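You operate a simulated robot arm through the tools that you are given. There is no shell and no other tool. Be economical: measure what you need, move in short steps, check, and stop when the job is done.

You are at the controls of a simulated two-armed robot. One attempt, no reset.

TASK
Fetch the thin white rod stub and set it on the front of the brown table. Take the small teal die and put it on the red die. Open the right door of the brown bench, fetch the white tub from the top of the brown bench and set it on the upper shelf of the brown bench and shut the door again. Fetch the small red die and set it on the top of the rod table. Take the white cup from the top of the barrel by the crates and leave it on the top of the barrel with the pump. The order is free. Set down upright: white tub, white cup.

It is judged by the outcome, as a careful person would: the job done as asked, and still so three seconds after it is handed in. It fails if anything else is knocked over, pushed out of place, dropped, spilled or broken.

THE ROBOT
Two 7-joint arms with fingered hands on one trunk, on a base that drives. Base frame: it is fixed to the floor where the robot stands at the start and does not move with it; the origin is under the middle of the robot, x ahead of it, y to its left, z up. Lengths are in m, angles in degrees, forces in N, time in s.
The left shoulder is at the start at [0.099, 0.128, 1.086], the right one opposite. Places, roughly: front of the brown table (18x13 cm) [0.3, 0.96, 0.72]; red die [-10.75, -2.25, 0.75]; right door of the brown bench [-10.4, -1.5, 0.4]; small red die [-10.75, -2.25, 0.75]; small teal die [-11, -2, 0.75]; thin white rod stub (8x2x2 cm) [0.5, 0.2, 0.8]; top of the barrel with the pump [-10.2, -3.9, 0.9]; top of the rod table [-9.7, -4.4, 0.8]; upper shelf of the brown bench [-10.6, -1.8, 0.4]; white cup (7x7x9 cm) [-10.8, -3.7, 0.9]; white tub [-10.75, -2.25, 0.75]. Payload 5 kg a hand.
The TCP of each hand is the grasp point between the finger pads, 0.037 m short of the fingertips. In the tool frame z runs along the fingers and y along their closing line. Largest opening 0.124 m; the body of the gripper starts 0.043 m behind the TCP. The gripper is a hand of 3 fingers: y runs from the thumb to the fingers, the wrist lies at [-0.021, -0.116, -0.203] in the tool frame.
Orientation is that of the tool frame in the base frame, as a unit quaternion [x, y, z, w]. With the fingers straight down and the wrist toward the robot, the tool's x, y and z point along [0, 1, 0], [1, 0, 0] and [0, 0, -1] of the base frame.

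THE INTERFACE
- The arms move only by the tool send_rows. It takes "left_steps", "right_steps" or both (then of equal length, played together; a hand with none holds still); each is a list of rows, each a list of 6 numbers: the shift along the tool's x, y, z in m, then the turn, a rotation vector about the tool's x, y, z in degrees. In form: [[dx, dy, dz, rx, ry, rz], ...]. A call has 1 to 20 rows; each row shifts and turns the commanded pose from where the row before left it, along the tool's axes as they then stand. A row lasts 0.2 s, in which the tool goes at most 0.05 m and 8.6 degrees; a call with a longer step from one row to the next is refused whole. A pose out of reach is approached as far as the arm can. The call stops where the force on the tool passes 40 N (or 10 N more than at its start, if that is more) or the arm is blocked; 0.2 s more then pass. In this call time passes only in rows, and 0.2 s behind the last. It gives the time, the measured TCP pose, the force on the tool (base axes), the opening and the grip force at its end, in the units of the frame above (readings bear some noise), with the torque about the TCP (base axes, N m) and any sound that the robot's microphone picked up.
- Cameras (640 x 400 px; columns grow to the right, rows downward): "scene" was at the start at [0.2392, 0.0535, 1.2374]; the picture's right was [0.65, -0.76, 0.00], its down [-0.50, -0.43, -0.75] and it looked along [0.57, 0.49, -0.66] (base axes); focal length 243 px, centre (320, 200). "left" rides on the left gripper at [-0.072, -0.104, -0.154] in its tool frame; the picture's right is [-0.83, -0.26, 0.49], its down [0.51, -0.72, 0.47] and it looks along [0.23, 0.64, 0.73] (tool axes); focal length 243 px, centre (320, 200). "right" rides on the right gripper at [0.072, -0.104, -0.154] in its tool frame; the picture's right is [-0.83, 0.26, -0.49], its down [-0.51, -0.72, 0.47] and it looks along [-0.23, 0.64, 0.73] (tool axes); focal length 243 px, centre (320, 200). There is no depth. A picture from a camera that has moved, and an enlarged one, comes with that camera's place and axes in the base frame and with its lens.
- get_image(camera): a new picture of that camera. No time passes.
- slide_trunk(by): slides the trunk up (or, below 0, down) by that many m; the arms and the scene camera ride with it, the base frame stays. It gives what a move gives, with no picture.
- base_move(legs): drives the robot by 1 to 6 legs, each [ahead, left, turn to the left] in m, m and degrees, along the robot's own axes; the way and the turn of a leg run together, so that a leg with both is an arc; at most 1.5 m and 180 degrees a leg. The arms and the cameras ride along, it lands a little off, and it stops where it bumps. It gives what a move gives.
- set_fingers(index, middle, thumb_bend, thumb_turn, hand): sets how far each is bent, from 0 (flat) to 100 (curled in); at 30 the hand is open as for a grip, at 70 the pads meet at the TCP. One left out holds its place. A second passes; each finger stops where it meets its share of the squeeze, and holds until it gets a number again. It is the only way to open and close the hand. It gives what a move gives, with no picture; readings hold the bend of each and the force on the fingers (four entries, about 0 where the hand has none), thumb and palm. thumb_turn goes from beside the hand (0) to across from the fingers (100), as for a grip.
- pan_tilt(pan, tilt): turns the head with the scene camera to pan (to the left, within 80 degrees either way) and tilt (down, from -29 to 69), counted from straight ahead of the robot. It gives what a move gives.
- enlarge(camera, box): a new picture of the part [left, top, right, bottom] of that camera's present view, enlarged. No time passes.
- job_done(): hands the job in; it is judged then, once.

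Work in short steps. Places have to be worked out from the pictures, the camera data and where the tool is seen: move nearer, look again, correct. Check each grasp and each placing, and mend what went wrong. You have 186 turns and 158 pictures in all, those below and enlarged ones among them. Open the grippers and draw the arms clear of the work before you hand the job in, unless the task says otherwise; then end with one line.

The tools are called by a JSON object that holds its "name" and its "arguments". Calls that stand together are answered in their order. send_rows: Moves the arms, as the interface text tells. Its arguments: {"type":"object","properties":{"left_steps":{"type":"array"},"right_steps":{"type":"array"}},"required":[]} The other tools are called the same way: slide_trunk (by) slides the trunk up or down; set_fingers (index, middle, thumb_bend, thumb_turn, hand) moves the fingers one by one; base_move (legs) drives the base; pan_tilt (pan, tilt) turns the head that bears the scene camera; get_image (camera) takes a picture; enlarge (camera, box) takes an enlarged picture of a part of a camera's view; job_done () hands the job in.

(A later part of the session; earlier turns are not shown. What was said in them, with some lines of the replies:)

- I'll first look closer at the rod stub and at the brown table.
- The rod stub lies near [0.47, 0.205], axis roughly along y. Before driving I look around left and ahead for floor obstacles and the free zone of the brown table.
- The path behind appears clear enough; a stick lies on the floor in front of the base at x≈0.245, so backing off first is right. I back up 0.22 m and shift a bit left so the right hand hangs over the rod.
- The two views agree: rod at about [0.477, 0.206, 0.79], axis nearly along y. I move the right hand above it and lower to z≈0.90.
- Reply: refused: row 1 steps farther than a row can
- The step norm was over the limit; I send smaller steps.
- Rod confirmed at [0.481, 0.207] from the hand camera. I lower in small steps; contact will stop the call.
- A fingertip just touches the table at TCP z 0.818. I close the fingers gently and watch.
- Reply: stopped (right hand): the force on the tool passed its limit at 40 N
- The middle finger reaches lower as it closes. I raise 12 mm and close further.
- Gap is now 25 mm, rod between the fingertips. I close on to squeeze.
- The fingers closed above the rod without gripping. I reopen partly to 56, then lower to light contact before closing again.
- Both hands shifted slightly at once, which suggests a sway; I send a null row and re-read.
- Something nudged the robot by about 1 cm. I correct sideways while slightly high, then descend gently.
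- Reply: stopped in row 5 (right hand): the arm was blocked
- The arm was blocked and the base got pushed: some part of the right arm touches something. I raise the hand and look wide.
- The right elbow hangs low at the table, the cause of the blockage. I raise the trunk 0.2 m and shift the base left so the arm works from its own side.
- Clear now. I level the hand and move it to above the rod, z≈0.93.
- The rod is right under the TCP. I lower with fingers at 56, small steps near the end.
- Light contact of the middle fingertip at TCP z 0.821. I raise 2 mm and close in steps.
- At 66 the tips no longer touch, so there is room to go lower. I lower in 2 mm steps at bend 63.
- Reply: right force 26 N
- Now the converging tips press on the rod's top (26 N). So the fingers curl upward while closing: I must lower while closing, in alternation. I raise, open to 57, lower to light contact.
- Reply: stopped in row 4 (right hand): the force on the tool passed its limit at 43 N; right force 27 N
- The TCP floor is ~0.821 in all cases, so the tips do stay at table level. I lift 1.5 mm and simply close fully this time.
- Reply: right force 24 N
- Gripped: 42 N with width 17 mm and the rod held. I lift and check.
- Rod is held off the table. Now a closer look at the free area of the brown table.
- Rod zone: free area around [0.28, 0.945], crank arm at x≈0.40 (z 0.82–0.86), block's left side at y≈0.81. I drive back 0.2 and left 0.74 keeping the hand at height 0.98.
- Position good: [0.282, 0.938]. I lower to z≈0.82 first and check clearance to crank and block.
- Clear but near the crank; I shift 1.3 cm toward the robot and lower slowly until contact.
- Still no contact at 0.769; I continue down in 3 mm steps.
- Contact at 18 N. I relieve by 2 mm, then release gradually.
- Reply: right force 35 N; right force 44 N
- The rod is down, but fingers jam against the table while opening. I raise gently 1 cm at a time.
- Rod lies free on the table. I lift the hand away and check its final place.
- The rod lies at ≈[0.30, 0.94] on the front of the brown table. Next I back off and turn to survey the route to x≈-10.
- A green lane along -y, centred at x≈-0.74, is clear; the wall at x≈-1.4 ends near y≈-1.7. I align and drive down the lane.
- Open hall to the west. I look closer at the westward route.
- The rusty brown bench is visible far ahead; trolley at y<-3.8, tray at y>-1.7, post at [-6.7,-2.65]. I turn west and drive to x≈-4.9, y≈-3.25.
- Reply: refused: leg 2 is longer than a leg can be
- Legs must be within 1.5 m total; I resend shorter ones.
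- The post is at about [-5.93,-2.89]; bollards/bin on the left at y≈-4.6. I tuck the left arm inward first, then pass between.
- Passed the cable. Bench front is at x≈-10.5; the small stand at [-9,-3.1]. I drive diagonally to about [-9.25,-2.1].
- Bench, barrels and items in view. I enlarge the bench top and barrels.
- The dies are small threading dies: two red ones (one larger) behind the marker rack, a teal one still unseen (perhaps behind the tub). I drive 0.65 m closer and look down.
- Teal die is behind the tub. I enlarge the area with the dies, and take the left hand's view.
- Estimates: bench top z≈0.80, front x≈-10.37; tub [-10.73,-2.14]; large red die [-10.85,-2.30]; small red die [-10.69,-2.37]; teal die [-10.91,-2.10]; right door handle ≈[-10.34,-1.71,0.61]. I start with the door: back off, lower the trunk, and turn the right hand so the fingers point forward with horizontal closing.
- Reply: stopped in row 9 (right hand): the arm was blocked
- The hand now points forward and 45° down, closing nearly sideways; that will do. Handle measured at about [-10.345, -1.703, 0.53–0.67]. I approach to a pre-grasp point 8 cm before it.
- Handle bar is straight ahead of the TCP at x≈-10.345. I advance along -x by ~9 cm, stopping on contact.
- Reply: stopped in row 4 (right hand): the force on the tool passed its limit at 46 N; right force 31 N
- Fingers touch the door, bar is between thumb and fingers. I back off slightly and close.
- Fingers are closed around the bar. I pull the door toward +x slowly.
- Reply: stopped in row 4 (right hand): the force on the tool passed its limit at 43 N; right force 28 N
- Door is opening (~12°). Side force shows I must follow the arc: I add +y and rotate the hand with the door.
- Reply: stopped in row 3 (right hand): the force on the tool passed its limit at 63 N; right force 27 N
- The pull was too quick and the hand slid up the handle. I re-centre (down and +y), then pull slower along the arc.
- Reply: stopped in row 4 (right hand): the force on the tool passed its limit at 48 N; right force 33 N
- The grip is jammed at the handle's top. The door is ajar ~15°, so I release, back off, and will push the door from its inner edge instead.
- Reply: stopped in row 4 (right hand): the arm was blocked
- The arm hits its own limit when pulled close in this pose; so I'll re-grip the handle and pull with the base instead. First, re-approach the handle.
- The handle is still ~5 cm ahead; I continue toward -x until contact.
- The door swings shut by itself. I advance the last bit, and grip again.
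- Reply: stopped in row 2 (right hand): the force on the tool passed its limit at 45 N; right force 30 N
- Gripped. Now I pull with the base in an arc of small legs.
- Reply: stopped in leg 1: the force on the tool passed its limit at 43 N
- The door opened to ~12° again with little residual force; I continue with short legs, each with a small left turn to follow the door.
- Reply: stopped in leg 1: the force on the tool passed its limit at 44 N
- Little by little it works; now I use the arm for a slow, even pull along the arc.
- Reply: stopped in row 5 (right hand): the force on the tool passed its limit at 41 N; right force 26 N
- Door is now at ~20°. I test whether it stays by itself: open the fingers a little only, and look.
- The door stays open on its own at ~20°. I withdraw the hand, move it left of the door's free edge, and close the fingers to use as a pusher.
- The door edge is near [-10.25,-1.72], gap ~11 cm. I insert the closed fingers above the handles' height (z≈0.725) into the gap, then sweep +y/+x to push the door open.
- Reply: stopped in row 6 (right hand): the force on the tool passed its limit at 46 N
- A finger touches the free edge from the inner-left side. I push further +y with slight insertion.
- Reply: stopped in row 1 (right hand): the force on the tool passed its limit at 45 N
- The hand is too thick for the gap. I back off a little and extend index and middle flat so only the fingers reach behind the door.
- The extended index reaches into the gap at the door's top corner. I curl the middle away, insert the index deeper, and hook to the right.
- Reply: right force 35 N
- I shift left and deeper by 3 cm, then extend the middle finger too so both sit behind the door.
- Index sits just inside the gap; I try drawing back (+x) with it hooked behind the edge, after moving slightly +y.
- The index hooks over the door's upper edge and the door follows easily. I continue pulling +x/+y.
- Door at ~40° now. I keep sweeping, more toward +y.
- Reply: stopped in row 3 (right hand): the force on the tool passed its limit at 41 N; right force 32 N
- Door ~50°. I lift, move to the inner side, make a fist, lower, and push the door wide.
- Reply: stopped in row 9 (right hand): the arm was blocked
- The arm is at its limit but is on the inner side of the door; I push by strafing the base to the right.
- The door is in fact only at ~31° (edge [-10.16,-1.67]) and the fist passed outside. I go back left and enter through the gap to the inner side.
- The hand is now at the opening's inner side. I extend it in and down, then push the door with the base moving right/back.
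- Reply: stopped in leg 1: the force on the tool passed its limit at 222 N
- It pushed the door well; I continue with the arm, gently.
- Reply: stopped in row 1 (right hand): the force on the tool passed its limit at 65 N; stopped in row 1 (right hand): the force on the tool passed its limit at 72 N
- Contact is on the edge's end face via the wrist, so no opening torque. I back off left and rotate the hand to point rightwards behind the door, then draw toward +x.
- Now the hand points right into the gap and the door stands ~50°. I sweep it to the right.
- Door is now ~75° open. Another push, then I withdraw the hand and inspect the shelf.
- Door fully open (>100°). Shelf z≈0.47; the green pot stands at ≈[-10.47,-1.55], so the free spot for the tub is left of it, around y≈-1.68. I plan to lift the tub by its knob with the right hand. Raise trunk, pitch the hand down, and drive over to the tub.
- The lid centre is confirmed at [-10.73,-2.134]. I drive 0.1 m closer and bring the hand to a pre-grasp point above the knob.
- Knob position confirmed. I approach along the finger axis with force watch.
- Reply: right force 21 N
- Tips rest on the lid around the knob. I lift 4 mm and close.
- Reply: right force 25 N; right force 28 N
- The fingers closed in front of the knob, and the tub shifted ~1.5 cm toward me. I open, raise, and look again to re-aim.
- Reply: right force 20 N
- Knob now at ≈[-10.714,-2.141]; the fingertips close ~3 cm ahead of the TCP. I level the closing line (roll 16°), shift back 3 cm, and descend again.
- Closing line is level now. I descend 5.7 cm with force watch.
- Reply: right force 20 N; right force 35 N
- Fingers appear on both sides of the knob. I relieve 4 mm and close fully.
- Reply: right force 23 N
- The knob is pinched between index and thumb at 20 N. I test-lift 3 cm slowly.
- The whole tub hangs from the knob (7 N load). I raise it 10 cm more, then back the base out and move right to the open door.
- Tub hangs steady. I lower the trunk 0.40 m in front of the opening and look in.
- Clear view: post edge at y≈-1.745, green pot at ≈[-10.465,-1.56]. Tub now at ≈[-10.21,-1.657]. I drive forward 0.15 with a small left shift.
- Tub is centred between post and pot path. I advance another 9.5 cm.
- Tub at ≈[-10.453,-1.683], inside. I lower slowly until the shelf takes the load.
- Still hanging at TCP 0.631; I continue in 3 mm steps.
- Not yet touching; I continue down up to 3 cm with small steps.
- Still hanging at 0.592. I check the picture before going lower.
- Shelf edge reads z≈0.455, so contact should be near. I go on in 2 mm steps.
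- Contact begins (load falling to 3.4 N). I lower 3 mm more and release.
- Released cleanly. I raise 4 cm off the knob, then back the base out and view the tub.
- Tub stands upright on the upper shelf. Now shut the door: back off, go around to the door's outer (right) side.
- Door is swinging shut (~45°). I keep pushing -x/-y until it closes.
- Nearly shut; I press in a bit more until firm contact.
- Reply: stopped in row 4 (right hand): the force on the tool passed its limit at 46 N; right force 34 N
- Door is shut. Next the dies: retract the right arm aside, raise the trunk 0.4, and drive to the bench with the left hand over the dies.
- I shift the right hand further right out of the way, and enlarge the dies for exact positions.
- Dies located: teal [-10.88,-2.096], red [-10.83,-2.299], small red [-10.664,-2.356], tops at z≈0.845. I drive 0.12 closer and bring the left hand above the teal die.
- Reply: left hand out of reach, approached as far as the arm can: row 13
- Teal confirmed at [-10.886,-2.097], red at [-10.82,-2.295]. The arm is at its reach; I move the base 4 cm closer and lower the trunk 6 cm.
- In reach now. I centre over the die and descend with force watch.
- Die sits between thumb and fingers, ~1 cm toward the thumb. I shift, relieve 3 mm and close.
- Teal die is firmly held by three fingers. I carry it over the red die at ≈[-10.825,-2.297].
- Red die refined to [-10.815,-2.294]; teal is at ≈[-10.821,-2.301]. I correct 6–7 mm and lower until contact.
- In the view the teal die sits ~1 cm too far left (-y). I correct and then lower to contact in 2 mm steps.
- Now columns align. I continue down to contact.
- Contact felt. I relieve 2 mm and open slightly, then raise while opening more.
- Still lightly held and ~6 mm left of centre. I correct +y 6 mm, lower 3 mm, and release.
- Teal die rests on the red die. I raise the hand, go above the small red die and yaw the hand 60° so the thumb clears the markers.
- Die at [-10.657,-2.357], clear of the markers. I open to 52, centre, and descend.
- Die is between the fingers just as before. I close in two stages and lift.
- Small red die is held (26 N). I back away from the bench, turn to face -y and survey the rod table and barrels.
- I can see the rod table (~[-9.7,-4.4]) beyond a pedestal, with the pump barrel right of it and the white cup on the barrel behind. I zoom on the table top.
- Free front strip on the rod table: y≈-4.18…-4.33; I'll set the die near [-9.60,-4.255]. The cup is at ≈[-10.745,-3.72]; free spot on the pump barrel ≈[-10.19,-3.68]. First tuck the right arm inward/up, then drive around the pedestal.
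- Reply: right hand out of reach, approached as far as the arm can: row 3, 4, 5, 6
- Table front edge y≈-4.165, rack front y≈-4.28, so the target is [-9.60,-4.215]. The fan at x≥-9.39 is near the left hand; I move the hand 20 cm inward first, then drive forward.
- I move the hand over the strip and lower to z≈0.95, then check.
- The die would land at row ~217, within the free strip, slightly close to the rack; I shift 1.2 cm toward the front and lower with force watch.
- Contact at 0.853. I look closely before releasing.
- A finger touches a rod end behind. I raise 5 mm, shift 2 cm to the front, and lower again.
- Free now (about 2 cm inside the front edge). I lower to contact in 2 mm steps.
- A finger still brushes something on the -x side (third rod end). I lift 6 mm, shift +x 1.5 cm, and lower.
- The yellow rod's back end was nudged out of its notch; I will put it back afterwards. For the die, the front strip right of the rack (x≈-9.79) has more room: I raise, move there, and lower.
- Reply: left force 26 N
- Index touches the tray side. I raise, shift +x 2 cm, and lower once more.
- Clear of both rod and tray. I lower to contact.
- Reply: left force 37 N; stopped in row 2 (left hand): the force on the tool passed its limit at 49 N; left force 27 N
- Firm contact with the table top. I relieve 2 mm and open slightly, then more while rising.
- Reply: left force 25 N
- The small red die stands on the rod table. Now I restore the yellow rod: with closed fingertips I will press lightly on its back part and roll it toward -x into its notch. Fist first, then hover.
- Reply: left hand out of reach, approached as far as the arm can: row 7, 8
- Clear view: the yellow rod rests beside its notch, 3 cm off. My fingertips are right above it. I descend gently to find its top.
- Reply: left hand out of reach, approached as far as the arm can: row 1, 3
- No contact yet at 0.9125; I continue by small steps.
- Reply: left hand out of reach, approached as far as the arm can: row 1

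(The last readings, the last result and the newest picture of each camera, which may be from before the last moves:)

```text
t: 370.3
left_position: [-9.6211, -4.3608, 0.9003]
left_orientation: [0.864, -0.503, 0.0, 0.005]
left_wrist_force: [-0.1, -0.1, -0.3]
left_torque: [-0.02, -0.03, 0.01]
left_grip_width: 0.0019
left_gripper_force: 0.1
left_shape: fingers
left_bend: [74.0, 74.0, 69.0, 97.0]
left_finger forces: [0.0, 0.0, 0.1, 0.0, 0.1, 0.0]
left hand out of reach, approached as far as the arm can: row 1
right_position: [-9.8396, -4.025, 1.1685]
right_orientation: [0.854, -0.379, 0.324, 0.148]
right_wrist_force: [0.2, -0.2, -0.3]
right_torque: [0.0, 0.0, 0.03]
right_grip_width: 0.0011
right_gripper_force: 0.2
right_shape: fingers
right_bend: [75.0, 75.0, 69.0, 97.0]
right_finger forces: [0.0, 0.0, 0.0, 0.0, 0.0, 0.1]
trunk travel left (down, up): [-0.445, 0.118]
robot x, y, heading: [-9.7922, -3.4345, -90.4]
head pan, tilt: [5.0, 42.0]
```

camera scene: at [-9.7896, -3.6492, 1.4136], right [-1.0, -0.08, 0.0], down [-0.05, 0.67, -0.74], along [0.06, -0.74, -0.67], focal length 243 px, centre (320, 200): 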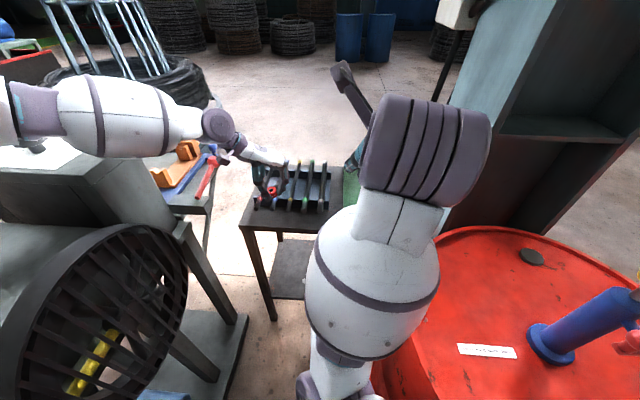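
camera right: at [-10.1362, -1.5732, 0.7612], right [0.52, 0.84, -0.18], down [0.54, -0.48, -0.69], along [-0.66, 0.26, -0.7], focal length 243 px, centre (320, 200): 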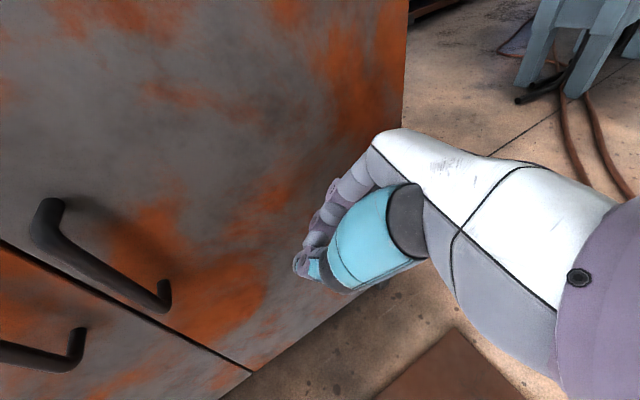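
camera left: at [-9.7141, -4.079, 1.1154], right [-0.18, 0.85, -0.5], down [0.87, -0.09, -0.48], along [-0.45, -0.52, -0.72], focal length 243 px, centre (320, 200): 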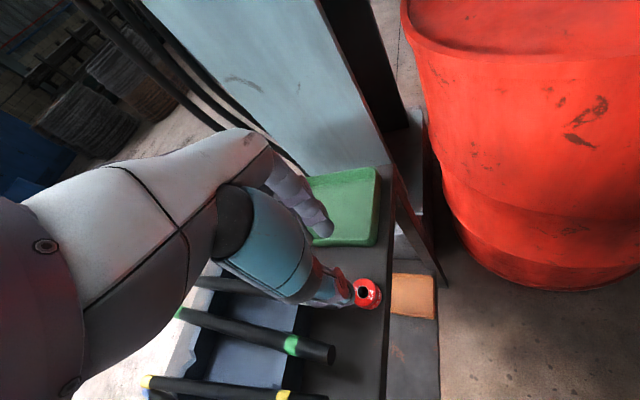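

Continuing down cautiously.

{"name": "send_rows", "arguments": {"left_steps": [[0, 0, 0.002, 0, 0, 0], [0, 0, 0.002, 0, 0, 0], [0, 0, 0.002, 0, 0, 0]]}}

{"name": "send_rows", "arguments": {"left_steps": [[0, 0, 0.002, 0, 0, 0], [0, 0, 0.002, 0, 0, 0], [0, 0, 0.002, 0, 0, 0]]}}

{"name": "enlarge", "arguments": {"camera": "scene", "box": [238, 140, 350, 210]}}

```text
t: 371.1
left_position: [-9.6205, -4.3599, 0.8946]
left_orientation: [0.864, -0.504, -0.001, 0.005]
left_wrist_force: [0.2, 0.5, 0.2]
left_torque: [-0.02, 0.0, 0.0]
left_grip_width: 0.0019
left_gripper_force: 0.2
left_shape: fingers
left_bend: [74.0, 74.0, 69.0, 97.0]
left_finger forces: [0.1, 0.0, 0.1, 0.0, 0.0, 0.1]
left hand out of reach, approached as far as the arm can: row 2
right_position: [-9.8392, -4.0256, 1.1698]
right_orientation: [0.854, -0.379, 0.324, 0.149]
right_wrist_force: [-0.4, 0.0, -0.4]
right_torque: [0.01, 0.01, 0.0]
right_grip_width: 0.001
right_gripper_force: 0.1
right_shape: fingers
right_bend: [75.0, 75.0, 69.0, 97.0]
right_finger forces: [0.0, 0.1, 0.0, 0.1, 0.0, 0.0]
trunk travel left (down, up): [-0.445, 0.118]
robot x, y, heading: [-9.7922, -3.4334, -90.2]
head pan, tilt: [5.0, 42.0]
```

```text
t: 371.9
left_position: [-9.6199, -4.357, 0.8876]
left_orientation: [0.864, -0.503, -0.002, 0.005]
left_wrist_force: [0.4, -0.4, 0.6]
left_torque: [-0.02, 0.0, -0.02]
left_grip_width: 0.0017
left_gripper_force: 0.1
left_shape: fingers
left_bend: [74.0, 74.0, 69.0, 97.0]
left_finger forces: [0.0, 0.0, 0.0, 0.0, 0.0, 0.0]
right_position: [-9.8402, -4.0254, 1.1681]
right_orientation: [0.854, -0.379, 0.324, 0.148]
right_wrist_force: [0.2, 0.3, 0.4]
right_torque: [-0.01, 0.01, 0.01]
right_grip_width: 0.0012
right_gripper_force: 0.1
right_shape: fingers
right_bend: [75.0, 75.0, 69.0, 97.0]
right_finger forces: [0.0, 0.0, 0.0, 0.1, 0.1, 0.1]
trunk travel left (down, up): [-0.445, 0.118]
robot x, y, heading: [-9.7945, -3.4334, -90.5]
head pan, tilt: [5.0, 42.0]
```

```text
5.71 times, centred on (294, 175) of scene
camera zoom: at [-9.7895, -3.6487, 1.4137], right [-1.0, -0.08, 0.0], down [-0.05, 0.67, -0.74], along [0.06, -0.74, -0.67], focal length 1391 px, centre (469, 343)
```

zoom: 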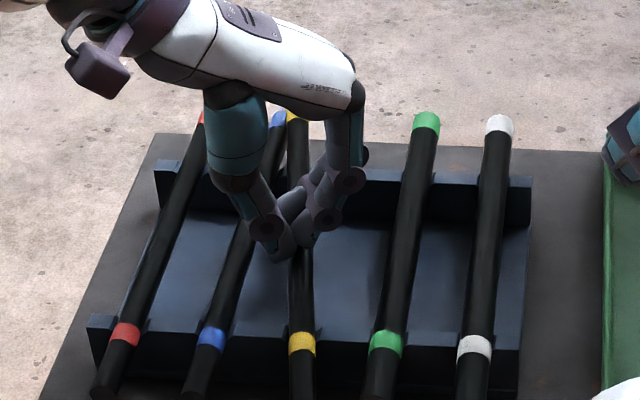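

The thumb tip is just left of the yellow rod. I lower 4 mm and push -x in small steps, watching the force.

{"name": "send_rows", "arguments": {"left_steps": [[0, 0, 0.002, 0, 0, 0], [0, 0, 0.002, 0, 0, 0], [-0.0025, 0.0044, 0, 0, 0, 0], [-0.0025, 0.0044, 0, 0, 0, 0]]}}

{"name": "send_rows", "arguments": {"left_steps": [[-0.0025, 0.0044, 0, 0, 0, 0], [-0.0025, 0.0044, 0, 0, 0, 0]]}}

```text
t: 372.9
left_position: [-9.6284, -4.353, 0.8854]
left_orientation: [0.864, -0.504, 0.0, 0.006]
left_wrist_force: [1.2, -1.4, 1.7]
left_torque: [-0.02, -0.09, -0.02]
left_grip_width: 0.0021
left_gripper_force: 0.0
left_shape: fingers
left_bend: [74.0, 74.0, 69.0, 98.0]
left_finger forces: [0.1, 0.1, 0.1, 0.1, 0.0, 0.0]
left hand out of reach, approached as far as the arm can: row 1, 4
right_position: [-9.8391, -4.0234, 1.1697]
right_orientation: [0.854, -0.378, 0.324, 0.148]
right_wrist_force: [0.4, 0.6, 0.1]
right_torque: [0.02, 0.0, -0.02]
right_grip_width: 0.0008
right_gripper_force: 0.0
right_shape: fingers
right_bend: [75.0, 75.0, 69.0, 97.0]
right_finger forces: [0.0, 0.0, 0.0, 0.0, 0.0, 0.0]
trunk travel left (down, up): [-0.445, 0.118]
robot x, y, heading: [-9.7906, -3.432, -90.5]
head pan, tilt: [5.0, 42.0]
```

```text
t: 373.5
left_position: [-9.6373, -4.3502, 0.8873]
left_orientation: [0.864, -0.504, -0.001, 0.006]
left_wrist_force: [0.6, 0.2, 1.2]
left_torque: [-0.01, -0.01, -0.01]
left_grip_width: 0.0018
left_gripper_force: 0.1
left_shape: fingers
left_bend: [74.0, 74.0, 69.0, 98.0]
left_finger forces: [0.0, 0.0, 0.1, 0.1, 0.1, 0.1]
left hand out of reach, approached as far as the arm can: row 2
right_position: [-9.8402, -4.0249, 1.1697]
right_orientation: [0.854, -0.379, 0.325, 0.147]
right_wrist_force: [-0.6, 0.0, 0.0]
right_torque: [-0.01, -0.03, -0.01]
right_grip_width: 0.0013
right_gripper_force: 0.1
right_shape: fingers
right_bend: [75.0, 75.0, 69.0, 97.0]
right_finger forces: [0.1, 0.0, 0.0, 0.0, 0.0, 0.0]
trunk travel left (down, up): [-0.445, 0.118]
robot x, y, heading: [-9.797, -3.4375, -90.5]
head pan, tilt: [5.0, 42.0]
```

Light contact was sensed. One more 6 mm push, then I raise the hand clear and retreat.

{"name": "send_rows", "arguments": {"left_steps": [[-0.003, 0.0052, 0, 0, 0, 0], [0.001, -0.0017, -0.003, 0, 0, 0], [0, 0, -0.03, 0, 0, 0], [0, 0, -0.04, 0, 0, 0], [0, 0, -0.04, 0, 0, 0], [0, -0.02, -0.04, 0, 0, 0]]}}

{"name": "enlarge", "arguments": {"camera": "scene", "box": [230, 130, 390, 230]}}

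```text
t: 374.9
left_position: [-9.6228, -4.3356, 1.0414]
left_orientation: [0.864, -0.504, -0.001, 0.005]
left_wrist_force: [0.4, 0.1, 0.3]
left_torque: [-0.01, 0.0, 0.02]
left_grip_width: 0.0017
left_gripper_force: 0.0
left_shape: fingers
left_bend: [74.0, 74.0, 69.0, 98.0]
left_finger forces: [0.0, 0.0, 0.0, 0.0, 0.0, 0.1]
right_position: [-9.8383, -4.024, 1.17]
right_orientation: [0.854, -0.378, 0.325, 0.149]
right_wrist_force: [0.1, 1.2, -1.1]
right_torque: [-0.02, 0.03, -0.01]
right_grip_width: 0.0013
right_gripper_force: 0.1
right_shape: fingers
right_bend: [75.0, 75.0, 69.0, 97.0]
right_finger forces: [0.1, 0.1, 0.0, 0.0, 0.0, 0.1]
trunk travel left (down, up): [-0.445, 0.118]
robot x, y, heading: [-9.7892, -3.4352, -90.5]
head pan, tilt: [5.0, 42.0]
```

```text
4.00 times, centred on (310, 180) of scene
camera zoom: at [-9.7883, -3.6463, 1.4141], right [-1.0, -0.08, 0.0], down [-0.05, 0.67, -0.74], along [0.06, -0.74, -0.67], focal length 974 px, centre (360, 280)
```

zoom: 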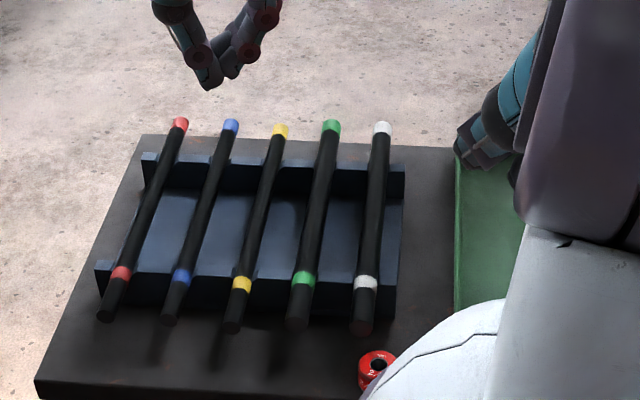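

The yellow rod is back in its notch and the die stands on the table. Two pictures remain. I retreat, tuck the left arm up, and turn the right hand to point straight down for the cup.

{"name": "base_move", "arguments": {"legs": [[-0.45, -0.06, 0]]}}

{"name": "send_rows", "arguments": {"left_steps": [[-0.0187, -0.0318, -0.018, 0, 0, 0], [-0.0187, -0.0318, -0.018, 0, 0, 0], [-0.0187, -0.0318, -0.018, 0, 0, 0], [-0.0187, -0.0318, -0.018, 0, 0, 0], [-0.0187, -0.0318, -0.018, 0, 0, 0], [-0.0187, -0.0318, -0.018, 0, 0, 0], [-0.0187, -0.0318, -0.018, 0, 0, 0], [-0.0187, -0.0318, -0.018, 0, 0, 0], [-0.0187, -0.0318, -0.018, 0, 0, 0], [-0.0187, -0.0318, -0.018, 0, 0, 0], [-0.0187, -0.0318, -0.018, 0, 0, 0]], "right_steps": [[0, 0, 0, 0, -8.4, 0], [0, 0, 0, 0, -8.4, 0], [0, 0, 0, 0, -8.4, 0], [0, 0, 0, 0, -8.4, 0], [0, 0, 0, 0, -8.4, 0], [0, 0, 0, 0, 0, -8], [0, 0, 0, 0, 0, -8], [0, 0, 0, 0, 0, -8], [0, 0, 0, 0, 0, -8], [0, 0, 0, 0, 0, -8], [0, 0, 0, 0, 0, -8]]}}

{"name": "set_fingers", "arguments": {"hand": "right", "index": 30, "middle": 30, "thumb_bend": 30}}

```text
t: 377.6
left_position: [-9.6838, -3.8895, 1.04]
left_orientation: [0.863, -0.506, -0.002, 0.004]
left_wrist_force: [0.7, -0.5, 1.0]
left_torque: [0.03, -0.01, 0.0]
left_grip_width: 0.0017
left_gripper_force: 0.0
left_shape: fingers
left_bend: [74.0, 74.0, 69.0, 98.0]
left_finger forces: [0.0, 0.0, 0.1, 0.0, 0.0, 0.0]
right_position: [-9.8966, -3.5755, 1.1676]
right_orientation: [0.853, -0.381, 0.324, 0.148]
right_wrist_force: [-0.1, 0.9, 0.3]
right_torque: [-0.01, 0.01, 0.02]
right_grip_width: 0.0013
right_gripper_force: 0.0
right_shape: fingers
right_bend: [75.0, 75.0, 69.0, 97.0]
right_finger forces: [0.0, 0.1, 0.0, 0.1, 0.0, 0.0]
trunk travel left (down, up): [-0.445, 0.118]
robot x, y, heading: [-9.8458, -2.9824, -90.8]
head pan, tilt: [5.0, 42.0]
```

```text
t: 380.0
left_position: [-9.4785, -3.5368, 1.2362]
left_orientation: [0.862, -0.507, -0.002, 0.005]
left_wrist_force: [0.3, -0.6, 0.0]
left_torque: [-0.02, 0.02, 0.03]
left_grip_width: 0.0016
left_gripper_force: 0.0
left_shape: fingers
left_bend: [74.0, 74.0, 69.0, 97.0]
left_finger forces: [0.0, 0.0, 0.2, 0.0, 0.0, 0.0]
right_position: [-9.9344, -3.6448, 1.0322]
right_orientation: [1.0, -0.002, -0.004, 0.002]
right_wrist_force: [-0.4, 0.7, -0.3]
right_torque: [0.0, 0.0, 0.0]
right_grip_width: 0.0011
right_gripper_force: 0.0
right_shape: fingers
right_bend: [75.0, 75.0, 69.0, 97.0]
right_finger forces: [0.1, 0.1, 0.0, 0.0, 0.0, 0.1]
right hand out of reach, approached as far as the arm can: row 1, 2, 3, 4, 5
trunk travel left (down, up): [-0.445, 0.118]
robot x, y, heading: [-9.8451, -2.9832, -91.0]
head pan, tilt: [5.0, 42.0]
```

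```text
t: 381.0
left_position: [-9.478, -3.5382, 1.2361]
left_orientation: [0.863, -0.505, -0.001, 0.005]
left_wrist_force: [0.1, -1.1, 0.4]
left_torque: [0.0, 0.01, 0.01]
left_grip_width: 0.0018
left_gripper_force: 0.1
left_shape: fingers
left_bend: [74.0, 74.0, 69.0, 97.0]
left_finger forces: [0.0, 0.1, 0.1, 0.0, 0.0, 0.1]
right_position: [-9.9356, -3.6476, 1.0329]
right_orientation: [1.0, -0.003, -0.004, 0.0]
right_wrist_force: [-0.4, 0.6, 0.8]
right_torque: [-0.01, 0.0, 0.04]
right_grip_width: 0.1282
right_gripper_force: 0.0
right_shape: fingers
right_bend: [30.0, 30.0, 30.0, 97.0]
right_finger forces: [0.0, 0.0, 0.1, 0.0, 0.1, 0.1]
trunk travel left (down, up): [-0.445, 0.118]
robot x, y, heading: [-9.8466, -2.9834, -90.9]
head pan, tilt: [5.0, 42.0]
```

Right hand now points straight down, open. I raise the trunk 0.1 and use one picture to locate cup and barrel top exactly.

{"name": "slide_trunk", "arguments": {"by": 0.1}}

{"name": "pan_tilt", "arguments": {"pan": -48, "tilt": 32}}

{"name": "enlarge", "arguments": {"camera": "scene", "box": [160, 100, 480, 300]}}

```text
t: 382.3
left_position: [-9.4776, -3.5388, 1.3336]
left_orientation: [0.862, -0.507, -0.002, 0.003]
left_wrist_force: [0.4, 0.2, 0.6]
left_torque: [0.01, 0.02, 0.0]
left_grip_width: 0.0016
left_gripper_force: 0.1
left_shape: fingers
left_bend: [74.0, 74.0, 69.0, 97.0]
left_finger forces: [0.0, 0.0, 0.1, 0.0, 0.0, 0.0]
right_position: [-9.9346, -3.6482, 1.1284]
right_orientation: [1.0, -0.002, -0.005, -0.001]
right_wrist_force: [1.3, -0.6, -0.9]
right_torque: [0.03, 0.03, 0.01]
right_grip_width: 0.1284
right_gripper_force: 0.1
right_shape: fingers
right_bend: [30.0, 30.0, 30.0, 97.0]
right_finger forces: [0.0, 0.1, 0.1, 0.0, 0.0, 0.0]
trunk travel left (down, up): [-0.545, 0.018]
robot x, y, heading: [-9.8453, -2.9797, -90.9]
head pan, tilt: [5.0, 42.0]
```

```text
t: 383.6
left_position: [-9.477, -3.5374, 1.3354]
left_orientation: [0.862, -0.507, -0.001, 0.005]
left_wrist_force: [-1.0, 0.3, -0.3]
left_torque: [-0.01, -0.03, -0.04]
left_grip_width: 0.0016
left_gripper_force: 0.0
left_shape: fingers
left_bend: [74.0, 74.0, 69.0, 97.0]
left_finger forces: [0.0, 0.0, 0.0, 0.0, 0.0, 0.0]
right_position: [-9.9349, -3.6474, 1.1312]
right_orientation: [1.0, -0.003, -0.004, 0.0]
right_wrist_force: [0.0, 0.4, -0.3]
right_torque: [0.05, 0.02, -0.03]
right_grip_width: 0.1283
right_gripper_force: 0.1
right_shape: fingers
right_bend: [30.0, 30.0, 30.0, 97.0]
right_finger forces: [0.0, 0.0, 0.0, 0.1, 0.0, 0.0]
trunk travel left (down, up): [-0.545, 0.018]
robot x, y, heading: [-9.8465, -2.9854, -90.7]
head pan, tilt: [-48.0, 32.0]
```

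```text
2.00 times, centred on (320, 200) of scene
camera zoom: at [-9.9182, -3.0958, 1.5522], right [-0.66, 0.75, 0.0], down [0.4, 0.35, -0.85], along [-0.64, -0.56, -0.53], focal length 487 px, centre (320, 200)
```

zoom: 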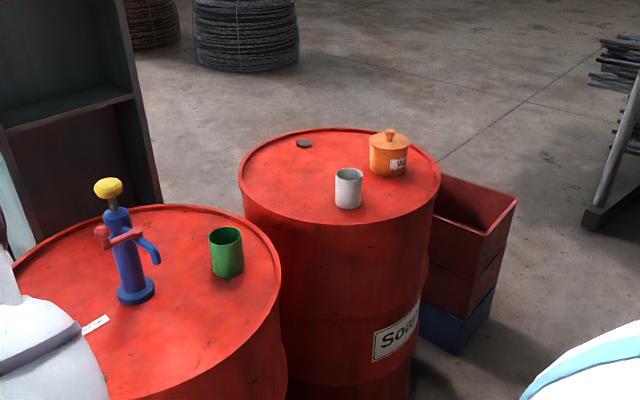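

Triangulated: barrel tops z≈0.888, white cup ≈[-10.752,-3.731], free spot on the pump barrel ≈[-10.235,-3.685]. I drive to the cup stance (heading -125°).

{"name": "base_move", "arguments": {"legs": [[0, 0, -34.2], [0.23, -0.063, 0]]}}

```text
t: 387.0
left_position: [-10.0294, -3.8003, 1.3374]
left_orientation: [-0.677, 0.736, 0.003, -0.005]
left_wrist_force: [0.6, 0.5, 0.7]
left_torque: [-0.06, -0.01, -0.02]
left_grip_width: 0.0016
left_gripper_force: 0.1
left_shape: fingers
left_bend: [74.0, 74.0, 69.0, 97.0]
left_finger forces: [0.0, 0.0, 0.0, 0.1, 0.1, 0.0]
right_position: [-10.4705, -3.6356, 1.1335]
right_orientation: [0.956, -0.295, -0.004, 0.001]
right_wrist_force: [-0.1, -0.1, 0.7]
right_torque: [0.03, 0.03, -0.01]
right_grip_width: 0.1287
right_gripper_force: 0.0
right_shape: fingers
right_bend: [30.0, 30.0, 30.0, 97.0]
right_finger forces: [0.0, 0.0, 0.1, 0.0, 0.1, 0.1]
trunk travel left (down, up): [-0.545, 0.018]
robot x, y, heading: [-10.0271, -3.136, -124.9]
head pan, tilt: [-48.0, 32.0]
```

In position. I move the hand horizontally over the cup at z 1.13, then lower the trunk 0.1.

{"name": "send_rows", "arguments": {"right_steps": [[-0.0255, 0.034, 0, 0, 0, 0], [-0.0255, 0.034, 0, 0, 0, 0], [-0.0255, 0.034, 0, 0, 0, 0], [-0.0255, 0.034, 0, 0, 0, 0], [-0.0255, 0.034, 0, 0, 0, 0], [-0.0255, 0.034, 0, 0, 0, 0], [-0.0255, 0.034, 0, 0, 0, 0]]}}

{"name": "slide_trunk", "arguments": {"by": -0.09}}

```text
t: 388.6
left_position: [-10.0345, -3.8005, 1.3363]
left_orientation: [-0.677, 0.736, 0.002, -0.004]
left_wrist_force: [-0.1, -0.1, -1.8]
left_torque: [0.02, -0.04, 0.01]
left_grip_width: 0.0019
left_gripper_force: 0.1
left_shape: fingers
left_bend: [74.0, 74.0, 69.0, 97.0]
left_finger forces: [0.1, 0.0, 0.0, 0.0, 0.0, 0.0]
right_position: [-10.7549, -3.731, 1.1338]
right_orientation: [0.956, -0.295, -0.004, 0.0]
right_wrist_force: [-0.2, 0.0, -0.4]
right_torque: [-0.03, -0.02, 0.0]
right_grip_width: 0.1281
right_gripper_force: 0.0
right_shape: fingers
right_bend: [30.0, 30.0, 30.0, 97.0]
right_finger forces: [0.0, 0.0, 0.0, 0.0, 0.0, 0.0]
trunk travel left (down, up): [-0.545, 0.018]
robot x, y, heading: [-10.0272, -3.1341, -124.8]
head pan, tilt: [-48.0, 32.0]
```

```text
t: 389.8
left_position: [-10.0321, -3.8, 1.2464]
left_orientation: [-0.677, 0.736, 0.002, -0.005]
left_wrist_force: [0.4, -0.4, 0.5]
left_torque: [0.0, 0.0, -0.04]
left_grip_width: 0.0018
left_gripper_force: 0.1
left_shape: fingers
left_bend: [74.0, 74.0, 69.0, 97.0]
left_finger forces: [0.0, 0.1, 0.1, 0.1, 0.1, 0.0]
right_position: [-10.7548, -3.7327, 1.0459]
right_orientation: [0.956, -0.295, -0.005, 0.0]
right_wrist_force: [0.3, -0.5, 0.3]
right_torque: [-0.01, -0.01, -0.01]
right_grip_width: 0.1282
right_gripper_force: 0.0
right_shape: fingers
right_bend: [30.0, 30.0, 30.0, 97.0]
right_finger forces: [0.0, 0.0, 0.0, 0.1, 0.0, 0.0]
trunk travel left (down, up): [-0.455, 0.108]
robot x, y, heading: [-10.0289, -3.1341, -124.7]
head pan, tilt: [-48.0, 32.0]
```

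Descending over the cup with force watch.

{"name": "send_rows", "arguments": {"right_steps": [[0, 0, 0.03, 0, 0, 0], [0, 0, 0.02, 0, 0, 0], [0, 0, 0.015, 0, 0, 0], [0, 0, 0.015, 0, 0, 0], [0, 0, 0.01, 0, 0, 0], [0, 0, 0.006, 0, 0, 0]]}}

```text
t: 391.2
left_position: [-10.0315, -3.8005, 1.246]
left_orientation: [-0.677, 0.736, 0.002, -0.004]
left_wrist_force: [0.2, -0.6, 0.4]
left_torque: [0.0, -0.02, 0.04]
left_grip_width: 0.0019
left_gripper_force: 0.1
left_shape: fingers
left_bend: [74.0, 74.0, 69.0, 97.0]
left_finger forces: [0.0, 0.0, 0.0, 0.1, 0.0, 0.0]
right_position: [-10.7548, -3.7319, 0.9486]
right_orientation: [0.955, -0.295, -0.004, 0.0]
right_wrist_force: [-0.7, -0.8, -0.2]
right_torque: [-0.01, 0.01, 0.0]
right_grip_width: 0.1285
right_gripper_force: 0.0
right_shape: fingers
right_bend: [30.0, 30.0, 30.0, 97.0]
right_finger forces: [0.0, 0.0, 0.0, 0.0, 0.0, 0.1]
trunk travel left (down, up): [-0.455, 0.108]
robot x, y, heading: [-10.0292, -3.1338, -125.0]
head pan, tilt: [-48.0, 32.0]
```

No contact, so the cup should be between the fingers. I close in two stages and read the width.

{"name": "set_fingers", "arguments": {"hand": "right", "index": 46, "middle": 46, "thumb_bend": 46}}

{"name": "set_fingers", "arguments": {"hand": "right", "index": 60, "middle": 60, "thumb_bend": 60}}

```text
t: 392.2
left_position: [-10.0325, -3.8007, 1.2458]
left_orientation: [-0.677, 0.736, 0.002, -0.003]
left_wrist_force: [-0.2, -0.2, -0.5]
left_torque: [0.04, 0.0, -0.04]
left_grip_width: 0.0018
left_gripper_force: 0.0
left_shape: fingers
left_bend: [74.0, 74.0, 69.0, 97.0]
left_finger forces: [0.0, 0.0, 0.1, 0.0, 0.0, 0.0]
right_position: [-10.7547, -3.7318, 0.9488]
right_orientation: [0.956, -0.294, -0.005, 0.0]
right_wrist_force: [-1.3, -0.6, -0.1]
right_torque: [0.0, 0.02, -0.01]
right_grip_width: 0.0808
right_gripper_force: 0.0
right_shape: fingers
right_bend: [46.0, 46.0, 46.0, 97.0]
right_finger forces: [0.1, 0.0, 0.0, 0.1, 0.0, 0.0]
trunk travel left (down, up): [-0.455, 0.108]
robot x, y, heading: [-10.0244, -3.1385, -124.8]
head pan, tilt: [-48.0, 32.0]
```

```text
t: 393.2
left_position: [-10.0313, -3.8016, 1.2462]
left_orientation: [-0.677, 0.736, 0.003, -0.006]
left_wrist_force: [0.5, -0.4, -0.2]
left_torque: [-0.03, 0.03, 0.03]
left_grip_width: 0.0016
left_gripper_force: 0.2
left_shape: fingers
left_bend: [74.0, 74.0, 69.0, 97.0]
left_finger forces: [0.0, 0.1, 0.1, 0.1, 0.0, 0.0]
right_position: [-10.7533, -3.731, 0.9495]
right_orientation: [0.955, -0.295, -0.005, 0.0]
right_wrist_force: [-1.1, -1.4, 2.1]
right_torque: [-0.03, 0.12, 0.01]
right_grip_width: 0.0626
right_gripper_force: 14.0
right_shape: fingers
right_bend: [53.0, 55.0, 53.0, 97.0]
right_finger forces: [7.0, 7.3, 0.0, 0.1, 13.9, 0.1]
trunk travel left (down, up): [-0.455, 0.108]
robot x, y, heading: [-10.0314, -3.1363, -124.8]
head pan, tilt: [-48.0, 32.0]
```

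Cup gripped by all three (width 63 mm, 14 N). I firm up slightly and lift.

{"name": "set_fingers", "arguments": {"hand": "right", "index": 64, "middle": 64, "thumb_bend": 63}}

{"name": "send_rows", "arguments": {"right_steps": [[0, 0, -0.01, 0, 0, 0], [0, 0, -0.02, 0, 0, 0], [0, 0, -0.03, 0, 0, 0], [0, 0, -0.03, 0, 0, 0]]}}

{"name": "slide_trunk", "arguments": {"by": 0.1}}

```text
t: 394.2
left_position: [-10.0317, -3.8006, 1.2472]
left_orientation: [-0.677, 0.736, 0.003, -0.005]
left_wrist_force: [-0.4, 0.6, 0.6]
left_torque: [-0.06, 0.01, -0.02]
left_grip_width: 0.0017
left_gripper_force: 0.0
left_shape: fingers
left_bend: [74.0, 74.0, 69.0, 97.0]
left_finger forces: [0.1, 0.0, 0.1, 0.0, 0.0, 0.1]
right_position: [-10.7532, -3.7319, 0.9489]
right_orientation: [0.955, -0.295, -0.005, 0.001]
right_wrist_force: [0.5, -1.3, 3.9]
right_torque: [-0.1, 0.15, -0.01]
right_grip_width: 0.0623
right_gripper_force: 19.8
right_shape: fingers
right_bend: [54.0, 56.0, 53.0, 96.0]
right_finger forces: [9.8, 10.6, 0.1, 0.0, 19.4, 0.0]
trunk travel left (down, up): [-0.455, 0.108]
robot x, y, heading: [-10.0265, -3.1352, -125.0]
head pan, tilt: [-48.0, 32.0]
```

```text
t: 395.2
left_position: [-10.031, -3.8001, 1.2459]
left_orientation: [-0.677, 0.736, 0.002, -0.005]
left_wrist_force: [0.7, -0.5, 0.5]
left_torque: [0.0, 0.03, 0.02]
left_grip_width: 0.0018
left_gripper_force: 0.1
left_shape: fingers
left_bend: [74.0, 74.0, 69.0, 97.0]
left_finger forces: [0.0, 0.0, 0.1, 0.0, 0.1, 0.0]
right_position: [-10.7526, -3.7298, 1.0386]
right_orientation: [0.956, -0.295, -0.004, 0.0]
right_wrist_force: [1.0, 1.0, -1.0]
right_torque: [-0.01, 0.0, -0.03]
right_grip_width: 0.0624
right_gripper_force: 19.7
right_shape: fingers
right_bend: [54.0, 57.0, 53.0, 96.0]
right_finger forces: [9.4, 9.8, 0.0, 0.0, 19.5, 0.0]
trunk travel left (down, up): [-0.455, 0.108]
robot x, y, heading: [-10.0284, -3.1326, -124.8]
head pan, tilt: [-48.0, 32.0]
```

```text
t: 396.6
left_position: [-10.0324, -3.8019, 1.3435]
left_orientation: [-0.677, 0.736, 0.003, -0.003]
left_wrist_force: [0.7, 0.5, -0.9]
left_torque: [0.05, 0.03, -0.01]
left_grip_width: 0.0017
left_gripper_force: 0.0
left_shape: fingers
left_bend: [74.0, 74.0, 69.0, 97.0]
left_finger forces: [0.1, 0.0, 0.0, 0.0, 0.0, 0.0]
right_position: [-10.7545, -3.734, 1.1334]
right_orientation: [0.956, -0.294, -0.004, -0.002]
right_wrist_force: [0.0, -0.7, -1.1]
right_torque: [-0.03, -0.03, -0.01]
right_grip_width: 0.0623
right_gripper_force: 19.3
right_shape: fingers
right_bend: [54.0, 57.0, 53.0, 96.0]
right_finger forces: [9.4, 9.8, 0.1, 0.0, 19.4, 0.1]
trunk travel left (down, up): [-0.555, 0.008]
robot x, y, heading: [-10.0303, -3.132, -124.8]
head pan, tilt: [-48.0, 32.0]
```

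Cup is held. The pump's spout leans toward the front, so I'll set the cup at ≈[-10.195,-3.655]. I retract the arm, back the base, and turn to heading -110°.

{"name": "send_rows", "arguments": {"right_steps": [[0.0217, -0.0319, 0, 0, 0, 0], [0.0217, -0.0319, 0, 0, 0, 0], [0.0217, -0.0319, 0, 0, 0, 0], [0.0217, -0.0319, 0, 0, 0, 0], [0.0217, -0.0319, 0, 0, 0, 0], [0.0217, -0.0319, 0, 0, 0, 0], [0.0217, -0.0319, 0, 0, 0, 0]]}}

{"name": "base_move", "arguments": {"legs": [[-0.16, 0.086, 0], [0, 0, 14.8]]}}

```text
t: 398.1
left_position: [-10.0297, -3.7992, 1.3463]
left_orientation: [-0.677, 0.736, 0.002, -0.004]
left_wrist_force: [0.2, 0.3, 1.2]
left_torque: [-0.04, 0.03, 0.01]
left_grip_width: 0.0016
left_gripper_force: 0.1
left_shape: fingers
left_bend: [74.0, 74.0, 69.0, 97.0]
left_finger forces: [0.0, 0.0, 0.0, 0.1, 0.1, 0.1]
right_position: [-10.5013, -3.6319, 1.1357]
right_orientation: [0.956, -0.295, -0.005, 0.0]
right_wrist_force: [-0.1, 0.9, -0.3]
right_torque: [-0.01, 0.01, 0.01]
right_grip_width: 0.062
right_gripper_force: 19.1
right_shape: fingers
right_bend: [54.0, 57.0, 53.0, 96.0]
right_finger forces: [9.5, 9.8, 0.0, 0.0, 19.5, 0.0]
trunk travel left (down, up): [-0.555, 0.008]
robot x, y, heading: [-10.025, -3.1347, -124.9]
head pan, tilt: [-48.0, 32.0]
```

```text
t: 400.5
left_position: [-9.7002, -3.6997, 1.3464]
left_orientation: [0.766, -0.643, -0.003, 0.005]
left_wrist_force: [-0.4, 0.0, 0.5]
left_torque: [-0.01, -0.01, 0.01]
left_grip_width: 0.0018
left_gripper_force: 0.0
left_shape: fingers
left_bend: [74.0, 74.0, 69.0, 97.0]
left_finger forces: [0.1, 0.0, 0.1, 0.1, 0.1, 0.0]
right_position: [-10.1966, -3.6576, 1.1357]
right_orientation: [0.986, -0.169, -0.005, 0.0]
right_wrist_force: [0.5, 0.2, -0.4]
right_torque: [0.02, -0.01, -0.03]
right_grip_width: 0.0621
right_gripper_force: 19.1
right_shape: fingers
right_bend: [54.0, 57.0, 53.0, 96.0]
right_finger forces: [9.4, 9.6, 0.0, 0.1, 19.1, 0.0]
trunk travel left (down, up): [-0.555, 0.008]
robot x, y, heading: [-9.8707, -3.0549, -109.9]
head pan, tilt: [-48.0, 32.0]
```

Exactly over the target. I yaw the hand 30° away from the pump and lower with the arm.

{"name": "send_rows", "arguments": {"right_steps": [[0, 0, 0, 0, 0, 7.5], [0, 0, 0, 0, 0, 7.5], [0, 0, 0, 0, 0, 7.5], [0, 0, 0, 0, 0, 7.5], [0, 0, 0.04, 0, 0, 0], [0, 0, 0.04, 0, 0, 0], [0, 0, 0.04, 0, 0, 0], [0, 0, 0.03, 0, 0, 0]]}}

{"name": "send_rows", "arguments": {"right_steps": [[0, 0, 0.01, 0, 0, 0], [0, 0, 0.008, 0, 0, 0], [0, 0, 0.005, 0, 0, 0], [0, 0, 0.004, 0, 0, 0]]}}

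```text
t: 402.3
left_position: [-9.7003, -3.6994, 1.3463]
left_orientation: [0.766, -0.643, -0.001, 0.004]
left_wrist_force: [-0.2, 0.6, 0.2]
left_torque: [-0.03, -0.02, -0.01]
left_grip_width: 0.0016
left_gripper_force: 0.1
left_shape: fingers
left_bend: [74.0, 74.0, 69.0, 97.0]
left_finger forces: [0.0, 0.1, 0.1, 0.0, 0.0, 0.1]
right_position: [-10.1995, -3.6573, 0.9848]
right_orientation: [0.908, -0.418, -0.003, 0.003]
right_wrist_force: [0.1, -0.1, -0.1]
right_torque: [0.0, 0.01, 0.0]
right_grip_width: 0.0618
right_gripper_force: 19.2
right_shape: fingers
right_bend: [54.0, 57.0, 53.0, 96.0]
right_finger forces: [9.6, 9.7, 0.0, 0.0, 19.1, 0.0]
trunk travel left (down, up): [-0.555, 0.008]
robot x, y, heading: [-9.8684, -3.0548, -110.3]
head pan, tilt: [-48.0, 32.0]
```

```text
t: 403.3
left_position: [-9.6994, -3.6997, 1.3454]
left_orientation: [0.766, -0.643, -0.002, 0.005]
left_wrist_force: [1.1, -0.6, 0.3]
left_torque: [0.04, 0.01, -0.01]
left_grip_width: 0.0017
left_gripper_force: 0.1
left_shape: fingers
left_bend: [74.0, 74.0, 69.0, 97.0]
left_finger forces: [0.0, 0.1, 0.1, 0.0, 0.1, 0.0]
right_position: [-10.1987, -3.657, 0.9592]
right_orientation: [0.908, -0.418, -0.005, 0.002]
right_wrist_force: [0.2, 0.5, -0.6]
right_torque: [-0.06, 0.0, 0.01]
right_grip_width: 0.0619
right_gripper_force: 19.6
right_shape: fingers
right_bend: [54.0, 57.0, 53.0, 96.0]
right_finger forces: [9.4, 9.7, 0.0, 0.0, 19.0, 0.0]
trunk travel left (down, up): [-0.555, 0.008]
robot x, y, heading: [-9.8656, -3.0566, -110.1]
head pan, tilt: [-48.0, 32.0]
```

Expected contact near 0.949; I go on in 2–3 mm steps.

{"name": "send_rows", "arguments": {"right_steps": [[0, 0, 0.003, 0, 0, 0], [0, 0, 0.003, 0, 0, 0], [0, 0, 0.002, 0, 0, 0]]}}

{"name": "send_rows", "arguments": {"right_steps": [[0, 0, 0.002, 0, 0, 0], [0, 0, 0.001, 0, 0, 0]]}}

```text
t: 404.1
left_position: [-9.7001, -3.7003, 1.3459]
left_orientation: [0.766, -0.643, -0.001, 0.004]
left_wrist_force: [0.4, 0.4, 0.0]
left_torque: [0.0, -0.03, -0.02]
left_grip_width: 0.0019
left_gripper_force: 0.0
left_shape: fingers
left_bend: [74.0, 74.0, 69.0, 97.0]
left_finger forces: [0.1, 0.0, 0.0, 0.0, 0.0, 0.0]
right_position: [-10.1988, -3.6581, 0.951]
right_orientation: [0.908, -0.418, -0.005, 0.002]
right_wrist_force: [0.0, -0.2, -1.2]
right_torque: [0.04, 0.04, -0.01]
right_grip_width: 0.0622
right_gripper_force: 19.1
right_shape: fingers
right_bend: [54.0, 57.0, 53.0, 96.0]
right_finger forces: [9.5, 9.6, 0.0, 0.0, 18.9, 0.0]
trunk travel left (down, up): [-0.555, 0.008]
robot x, y, heading: [-9.8664, -3.0565, -109.7]
head pan, tilt: [-48.0, 32.0]
```

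```text
t: 404.7
left_position: [-9.6999, -3.6991, 1.3468]
left_orientation: [0.767, -0.642, -0.002, 0.004]
left_wrist_force: [0.1, 0.7, -1.3]
left_torque: [-0.03, 0.02, -0.02]
left_grip_width: 0.0018
left_gripper_force: 0.1
left_shape: fingers
left_bend: [74.0, 74.0, 69.0, 97.0]
left_finger forces: [0.0, 0.1, 0.0, 0.0, 0.0, 0.0]
right_position: [-10.2, -3.6576, 0.9495]
right_orientation: [0.909, -0.418, -0.003, 0.003]
right_wrist_force: [0.4, -1.0, 3.8]
right_torque: [-0.04, 0.12, 0.03]
right_grip_width: 0.0623
right_gripper_force: 19.6
right_shape: fingers
right_bend: [54.0, 57.0, 53.0, 96.0]
right_finger forces: [9.7, 10.1, 0.1, 0.0, 19.4, 0.0]
trunk travel left (down, up): [-0.555, 0.008]
robot x, y, heading: [-9.8711, -3.0532, -110.1]
head pan, tilt: [-48.0, 32.0]
```

Contact at 0.9495. I open gradually and raise straight up.

{"name": "set_fingers", "arguments": {"hand": "right", "index": 45, "middle": 45, "thumb_bend": 44}}

{"name": "set_fingers", "arguments": {"hand": "right", "index": 34, "middle": 34, "thumb_bend": 34}}

{"name": "send_rows", "arguments": {"right_steps": [[0, 0, -0.01, 0, 0, 0], [0, 0, -0.02, 0, 0, 0], [0, 0, -0.03, 0, 0, 0], [0, 0, -0.04, 0, 0, 0], [0, 0, -0.04, 0, 0, 0], [0, 0, -0.04, 0, 0, 0]]}}

```text
t: 405.7
left_position: [-9.7003, -3.6997, 1.3457]
left_orientation: [0.766, -0.643, -0.001, 0.005]
left_wrist_force: [0.2, -0.1, -0.2]
left_torque: [0.02, 0.0, 0.0]
left_grip_width: 0.0017
left_gripper_force: 0.0
left_shape: fingers
left_bend: [74.0, 74.0, 69.0, 97.0]
left_finger forces: [0.0, 0.0, 0.0, 0.0, 0.1, 0.0]
right_position: [-10.1992, -3.6577, 0.9486]
right_orientation: [0.908, -0.418, -0.003, 0.002]
right_wrist_force: [0.0, 0.3, 0.5]
right_torque: [-0.04, -0.01, -0.01]
right_grip_width: 0.0841
right_gripper_force: 0.1
right_shape: fingers
right_bend: [45.0, 45.0, 44.0, 97.0]
right_finger forces: [0.0, 0.0, 0.1, 0.1, 0.0, 0.0]
trunk travel left (down, up): [-0.555, 0.008]
robot x, y, heading: [-9.871, -3.0505, -109.9]
head pan, tilt: [-48.0, 32.0]
```

```text
t: 406.7
left_position: [-9.6995, -3.6994, 1.3459]
left_orientation: [0.767, -0.642, -0.002, 0.005]
left_wrist_force: [-0.7, 0.3, 0.1]
left_torque: [-0.01, -0.01, -0.01]
left_grip_width: 0.0019
left_gripper_force: 0.0
left_shape: fingers
left_bend: [74.0, 74.0, 69.0, 97.0]
left_finger forces: [0.1, 0.0, 0.1, 0.0, 0.0, 0.1]
right_position: [-10.199, -3.6576, 0.9473]
right_orientation: [0.909, -0.418, -0.003, 0.002]
right_wrist_force: [0.3, -0.2, -0.4]
right_torque: [0.0, 0.0, 0.01]
right_grip_width: 0.1161
right_gripper_force: 0.0
right_shape: fingers
right_bend: [34.0, 34.0, 34.0, 97.0]
right_finger forces: [0.0, 0.0, 0.0, 0.1, 0.1, 0.0]
trunk travel left (down, up): [-0.555, 0.008]
robot x, y, heading: [-9.8701, -3.0542, -110.0]
head pan, tilt: [-48.0, 32.0]
```

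```text
t: 408.1
left_position: [-9.7005, -3.7001, 1.3456]
left_orientation: [0.766, -0.643, -0.002, 0.005]
left_wrist_force: [0.7, 0.5, -0.2]
left_torque: [-0.01, -0.04, 0.04]
left_grip_width: 0.0013
left_gripper_force: 0.1
left_shape: fingers
left_bend: [74.0, 74.0, 69.0, 97.0]
left_finger forces: [0.1, 0.0, 0.0, 0.1, 0.0, 0.0]
right_position: [-10.1979, -3.6587, 1.1276]
right_orientation: [0.908, -0.418, -0.003, 0.002]
right_wrist_force: [-0.5, 0.0, -1.3]
right_torque: [0.01, -0.04, 0.0]
right_grip_width: 0.1163
right_gripper_force: 0.1
right_shape: fingers
right_bend: [34.0, 34.0, 34.0, 97.0]
right_finger forces: [0.1, 0.0, 0.1, 0.0, 0.0, 0.1]
trunk travel left (down, up): [-0.555, 0.008]
robot x, y, heading: [-9.8707, -3.0561, -110.3]
head pan, tilt: [-48.0, 32.0]
```

Released. I back off, open the left hand, and take the last picture to verify the cup.

{"name": "base_move", "arguments": {"legs": [[-0.4, 0, 0]]}}

{"name": "set_fingers", "arguments": {"hand": "left", "index": 30, "middle": 30, "thumb_bend": 30}}

{"name": "pan_tilt", "arguments": {"pan": -5, "tilt": 32}}

{"name": "get_image", "arguments": {"camera": "scene"}}

```text
t: 410.6
left_position: [-9.5671, -3.3328, 1.3445]
left_orientation: [0.766, -0.643, -0.002, 0.004]
left_wrist_force: [-0.1, -1.0, 0.2]
left_torque: [-0.01, 0.02, -0.01]
left_grip_width: 0.0015
left_gripper_force: 0.0
left_shape: fingers
left_bend: [74.0, 74.0, 69.0, 97.0]
left_finger forces: [0.0, 0.0, 0.1, 0.1, 0.0, 0.0]
right_position: [-10.0635, -3.2909, 1.1251]
right_orientation: [0.908, -0.418, -0.004, 0.0]
right_wrist_force: [0.6, -0.6, -0.6]
right_torque: [0.02, 0.0, -0.01]
right_grip_width: 0.1166
right_gripper_force: 0.2
right_shape: fingers
right_bend: [34.0, 34.0, 34.0, 97.0]
right_finger forces: [0.0, 0.1, 0.1, 0.0, 0.0, 0.0]
trunk travel left (down, up): [-0.555, 0.008]
robot x, y, heading: [-9.735, -2.6846, -110.2]
head pan, tilt: [-48.0, 32.0]
```

```text
t: 411.6
left_position: [-9.5659, -3.3306, 1.3455]
left_orientation: [0.766, -0.642, 0.0, 0.004]
left_wrist_force: [-0.2, -0.7, 0.1]
left_torque: [0.0, -0.03, 0.02]
left_grip_width: 0.1281
left_gripper_force: 0.0
left_shape: fingers
left_bend: [30.0, 30.0, 30.0, 97.0]
left_finger forces: [0.0, 0.0, 0.1, 0.0, 0.0, 0.1]
right_position: [-10.0642, -3.2891, 1.1262]
right_orientation: [0.908, -0.419, -0.003, 0.003]
right_wrist_force: [-0.2, 0.4, 0.9]
right_torque: [-0.01, 0.01, -0.02]
right_grip_width: 0.1164
right_gripper_force: 0.1
right_shape: fingers
right_bend: [34.0, 34.0, 34.0, 97.0]
right_finger forces: [0.0, 0.0, 0.0, 0.0, 0.1, 0.1]
trunk travel left (down, up): [-0.555, 0.008]
robot x, y, heading: [-9.7367, -2.6834, -110.1]
head pan, tilt: [-48.0, 32.0]
```

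```text
t: 412.7
left_position: [-9.5661, -3.3294, 1.3462]
left_orientation: [0.766, -0.643, -0.001, 0.005]
left_wrist_force: [0.5, 0.1, 0.1]
left_torque: [0.03, 0.01, 0.01]
left_grip_width: 0.1283
left_gripper_force: 0.0
left_shape: fingers
left_bend: [30.0, 30.0, 30.0, 97.0]
left_finger forces: [0.1, 0.0, 0.0, 0.1, 0.0, 0.0]
right_position: [-10.0636, -3.2896, 1.1262]
right_orientation: [0.908, -0.419, -0.004, 0.001]
right_wrist_force: [-0.9, -0.1, 0.2]
right_torque: [0.01, 0.02, 0.01]
right_grip_width: 0.1164
right_gripper_force: 0.0
right_shape: fingers
right_bend: [34.0, 34.0, 34.0, 97.0]
right_finger forces: [0.1, 0.0, 0.1, 0.1, 0.0, 0.1]
trunk travel left (down, up): [-0.555, 0.008]
robot x, y, heading: [-9.7314, -2.683, -110.1]
head pan, tilt: [-5.0, 32.0]
```

```text
0 pictures are left
camera scene: at [-9.7874, -2.804, 1.5629], right [-0.91, 0.42, 0.0], down [0.23, 0.48, -0.85], along [-0.36, -0.77, -0.53], focal length 243 px, centre (320, 200)
```

scene: 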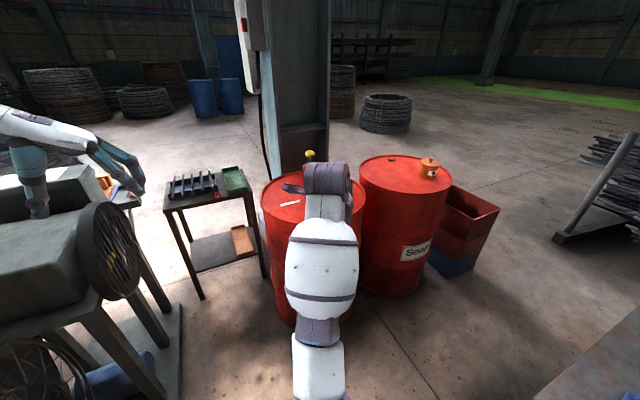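

The die is on the rod table, the pump still stands, and the cup has left the soap barrel. The right arm hides the cup's new spot in this last picture, but the contact and release readings were clean. Both hands are open and clear, so I hand in.

{"name": "job_done", "arguments": {}}

```text
The job is handed in.
```

I carried out all five parts and handed the job in. My last picture did not show the white cup, so I am judging its placing on the pump barrel only by the clean contact and release readings; the small red die stands almost flush with the front edge of the rod table, and one rod I knocked out of its rack notch there is back in place.
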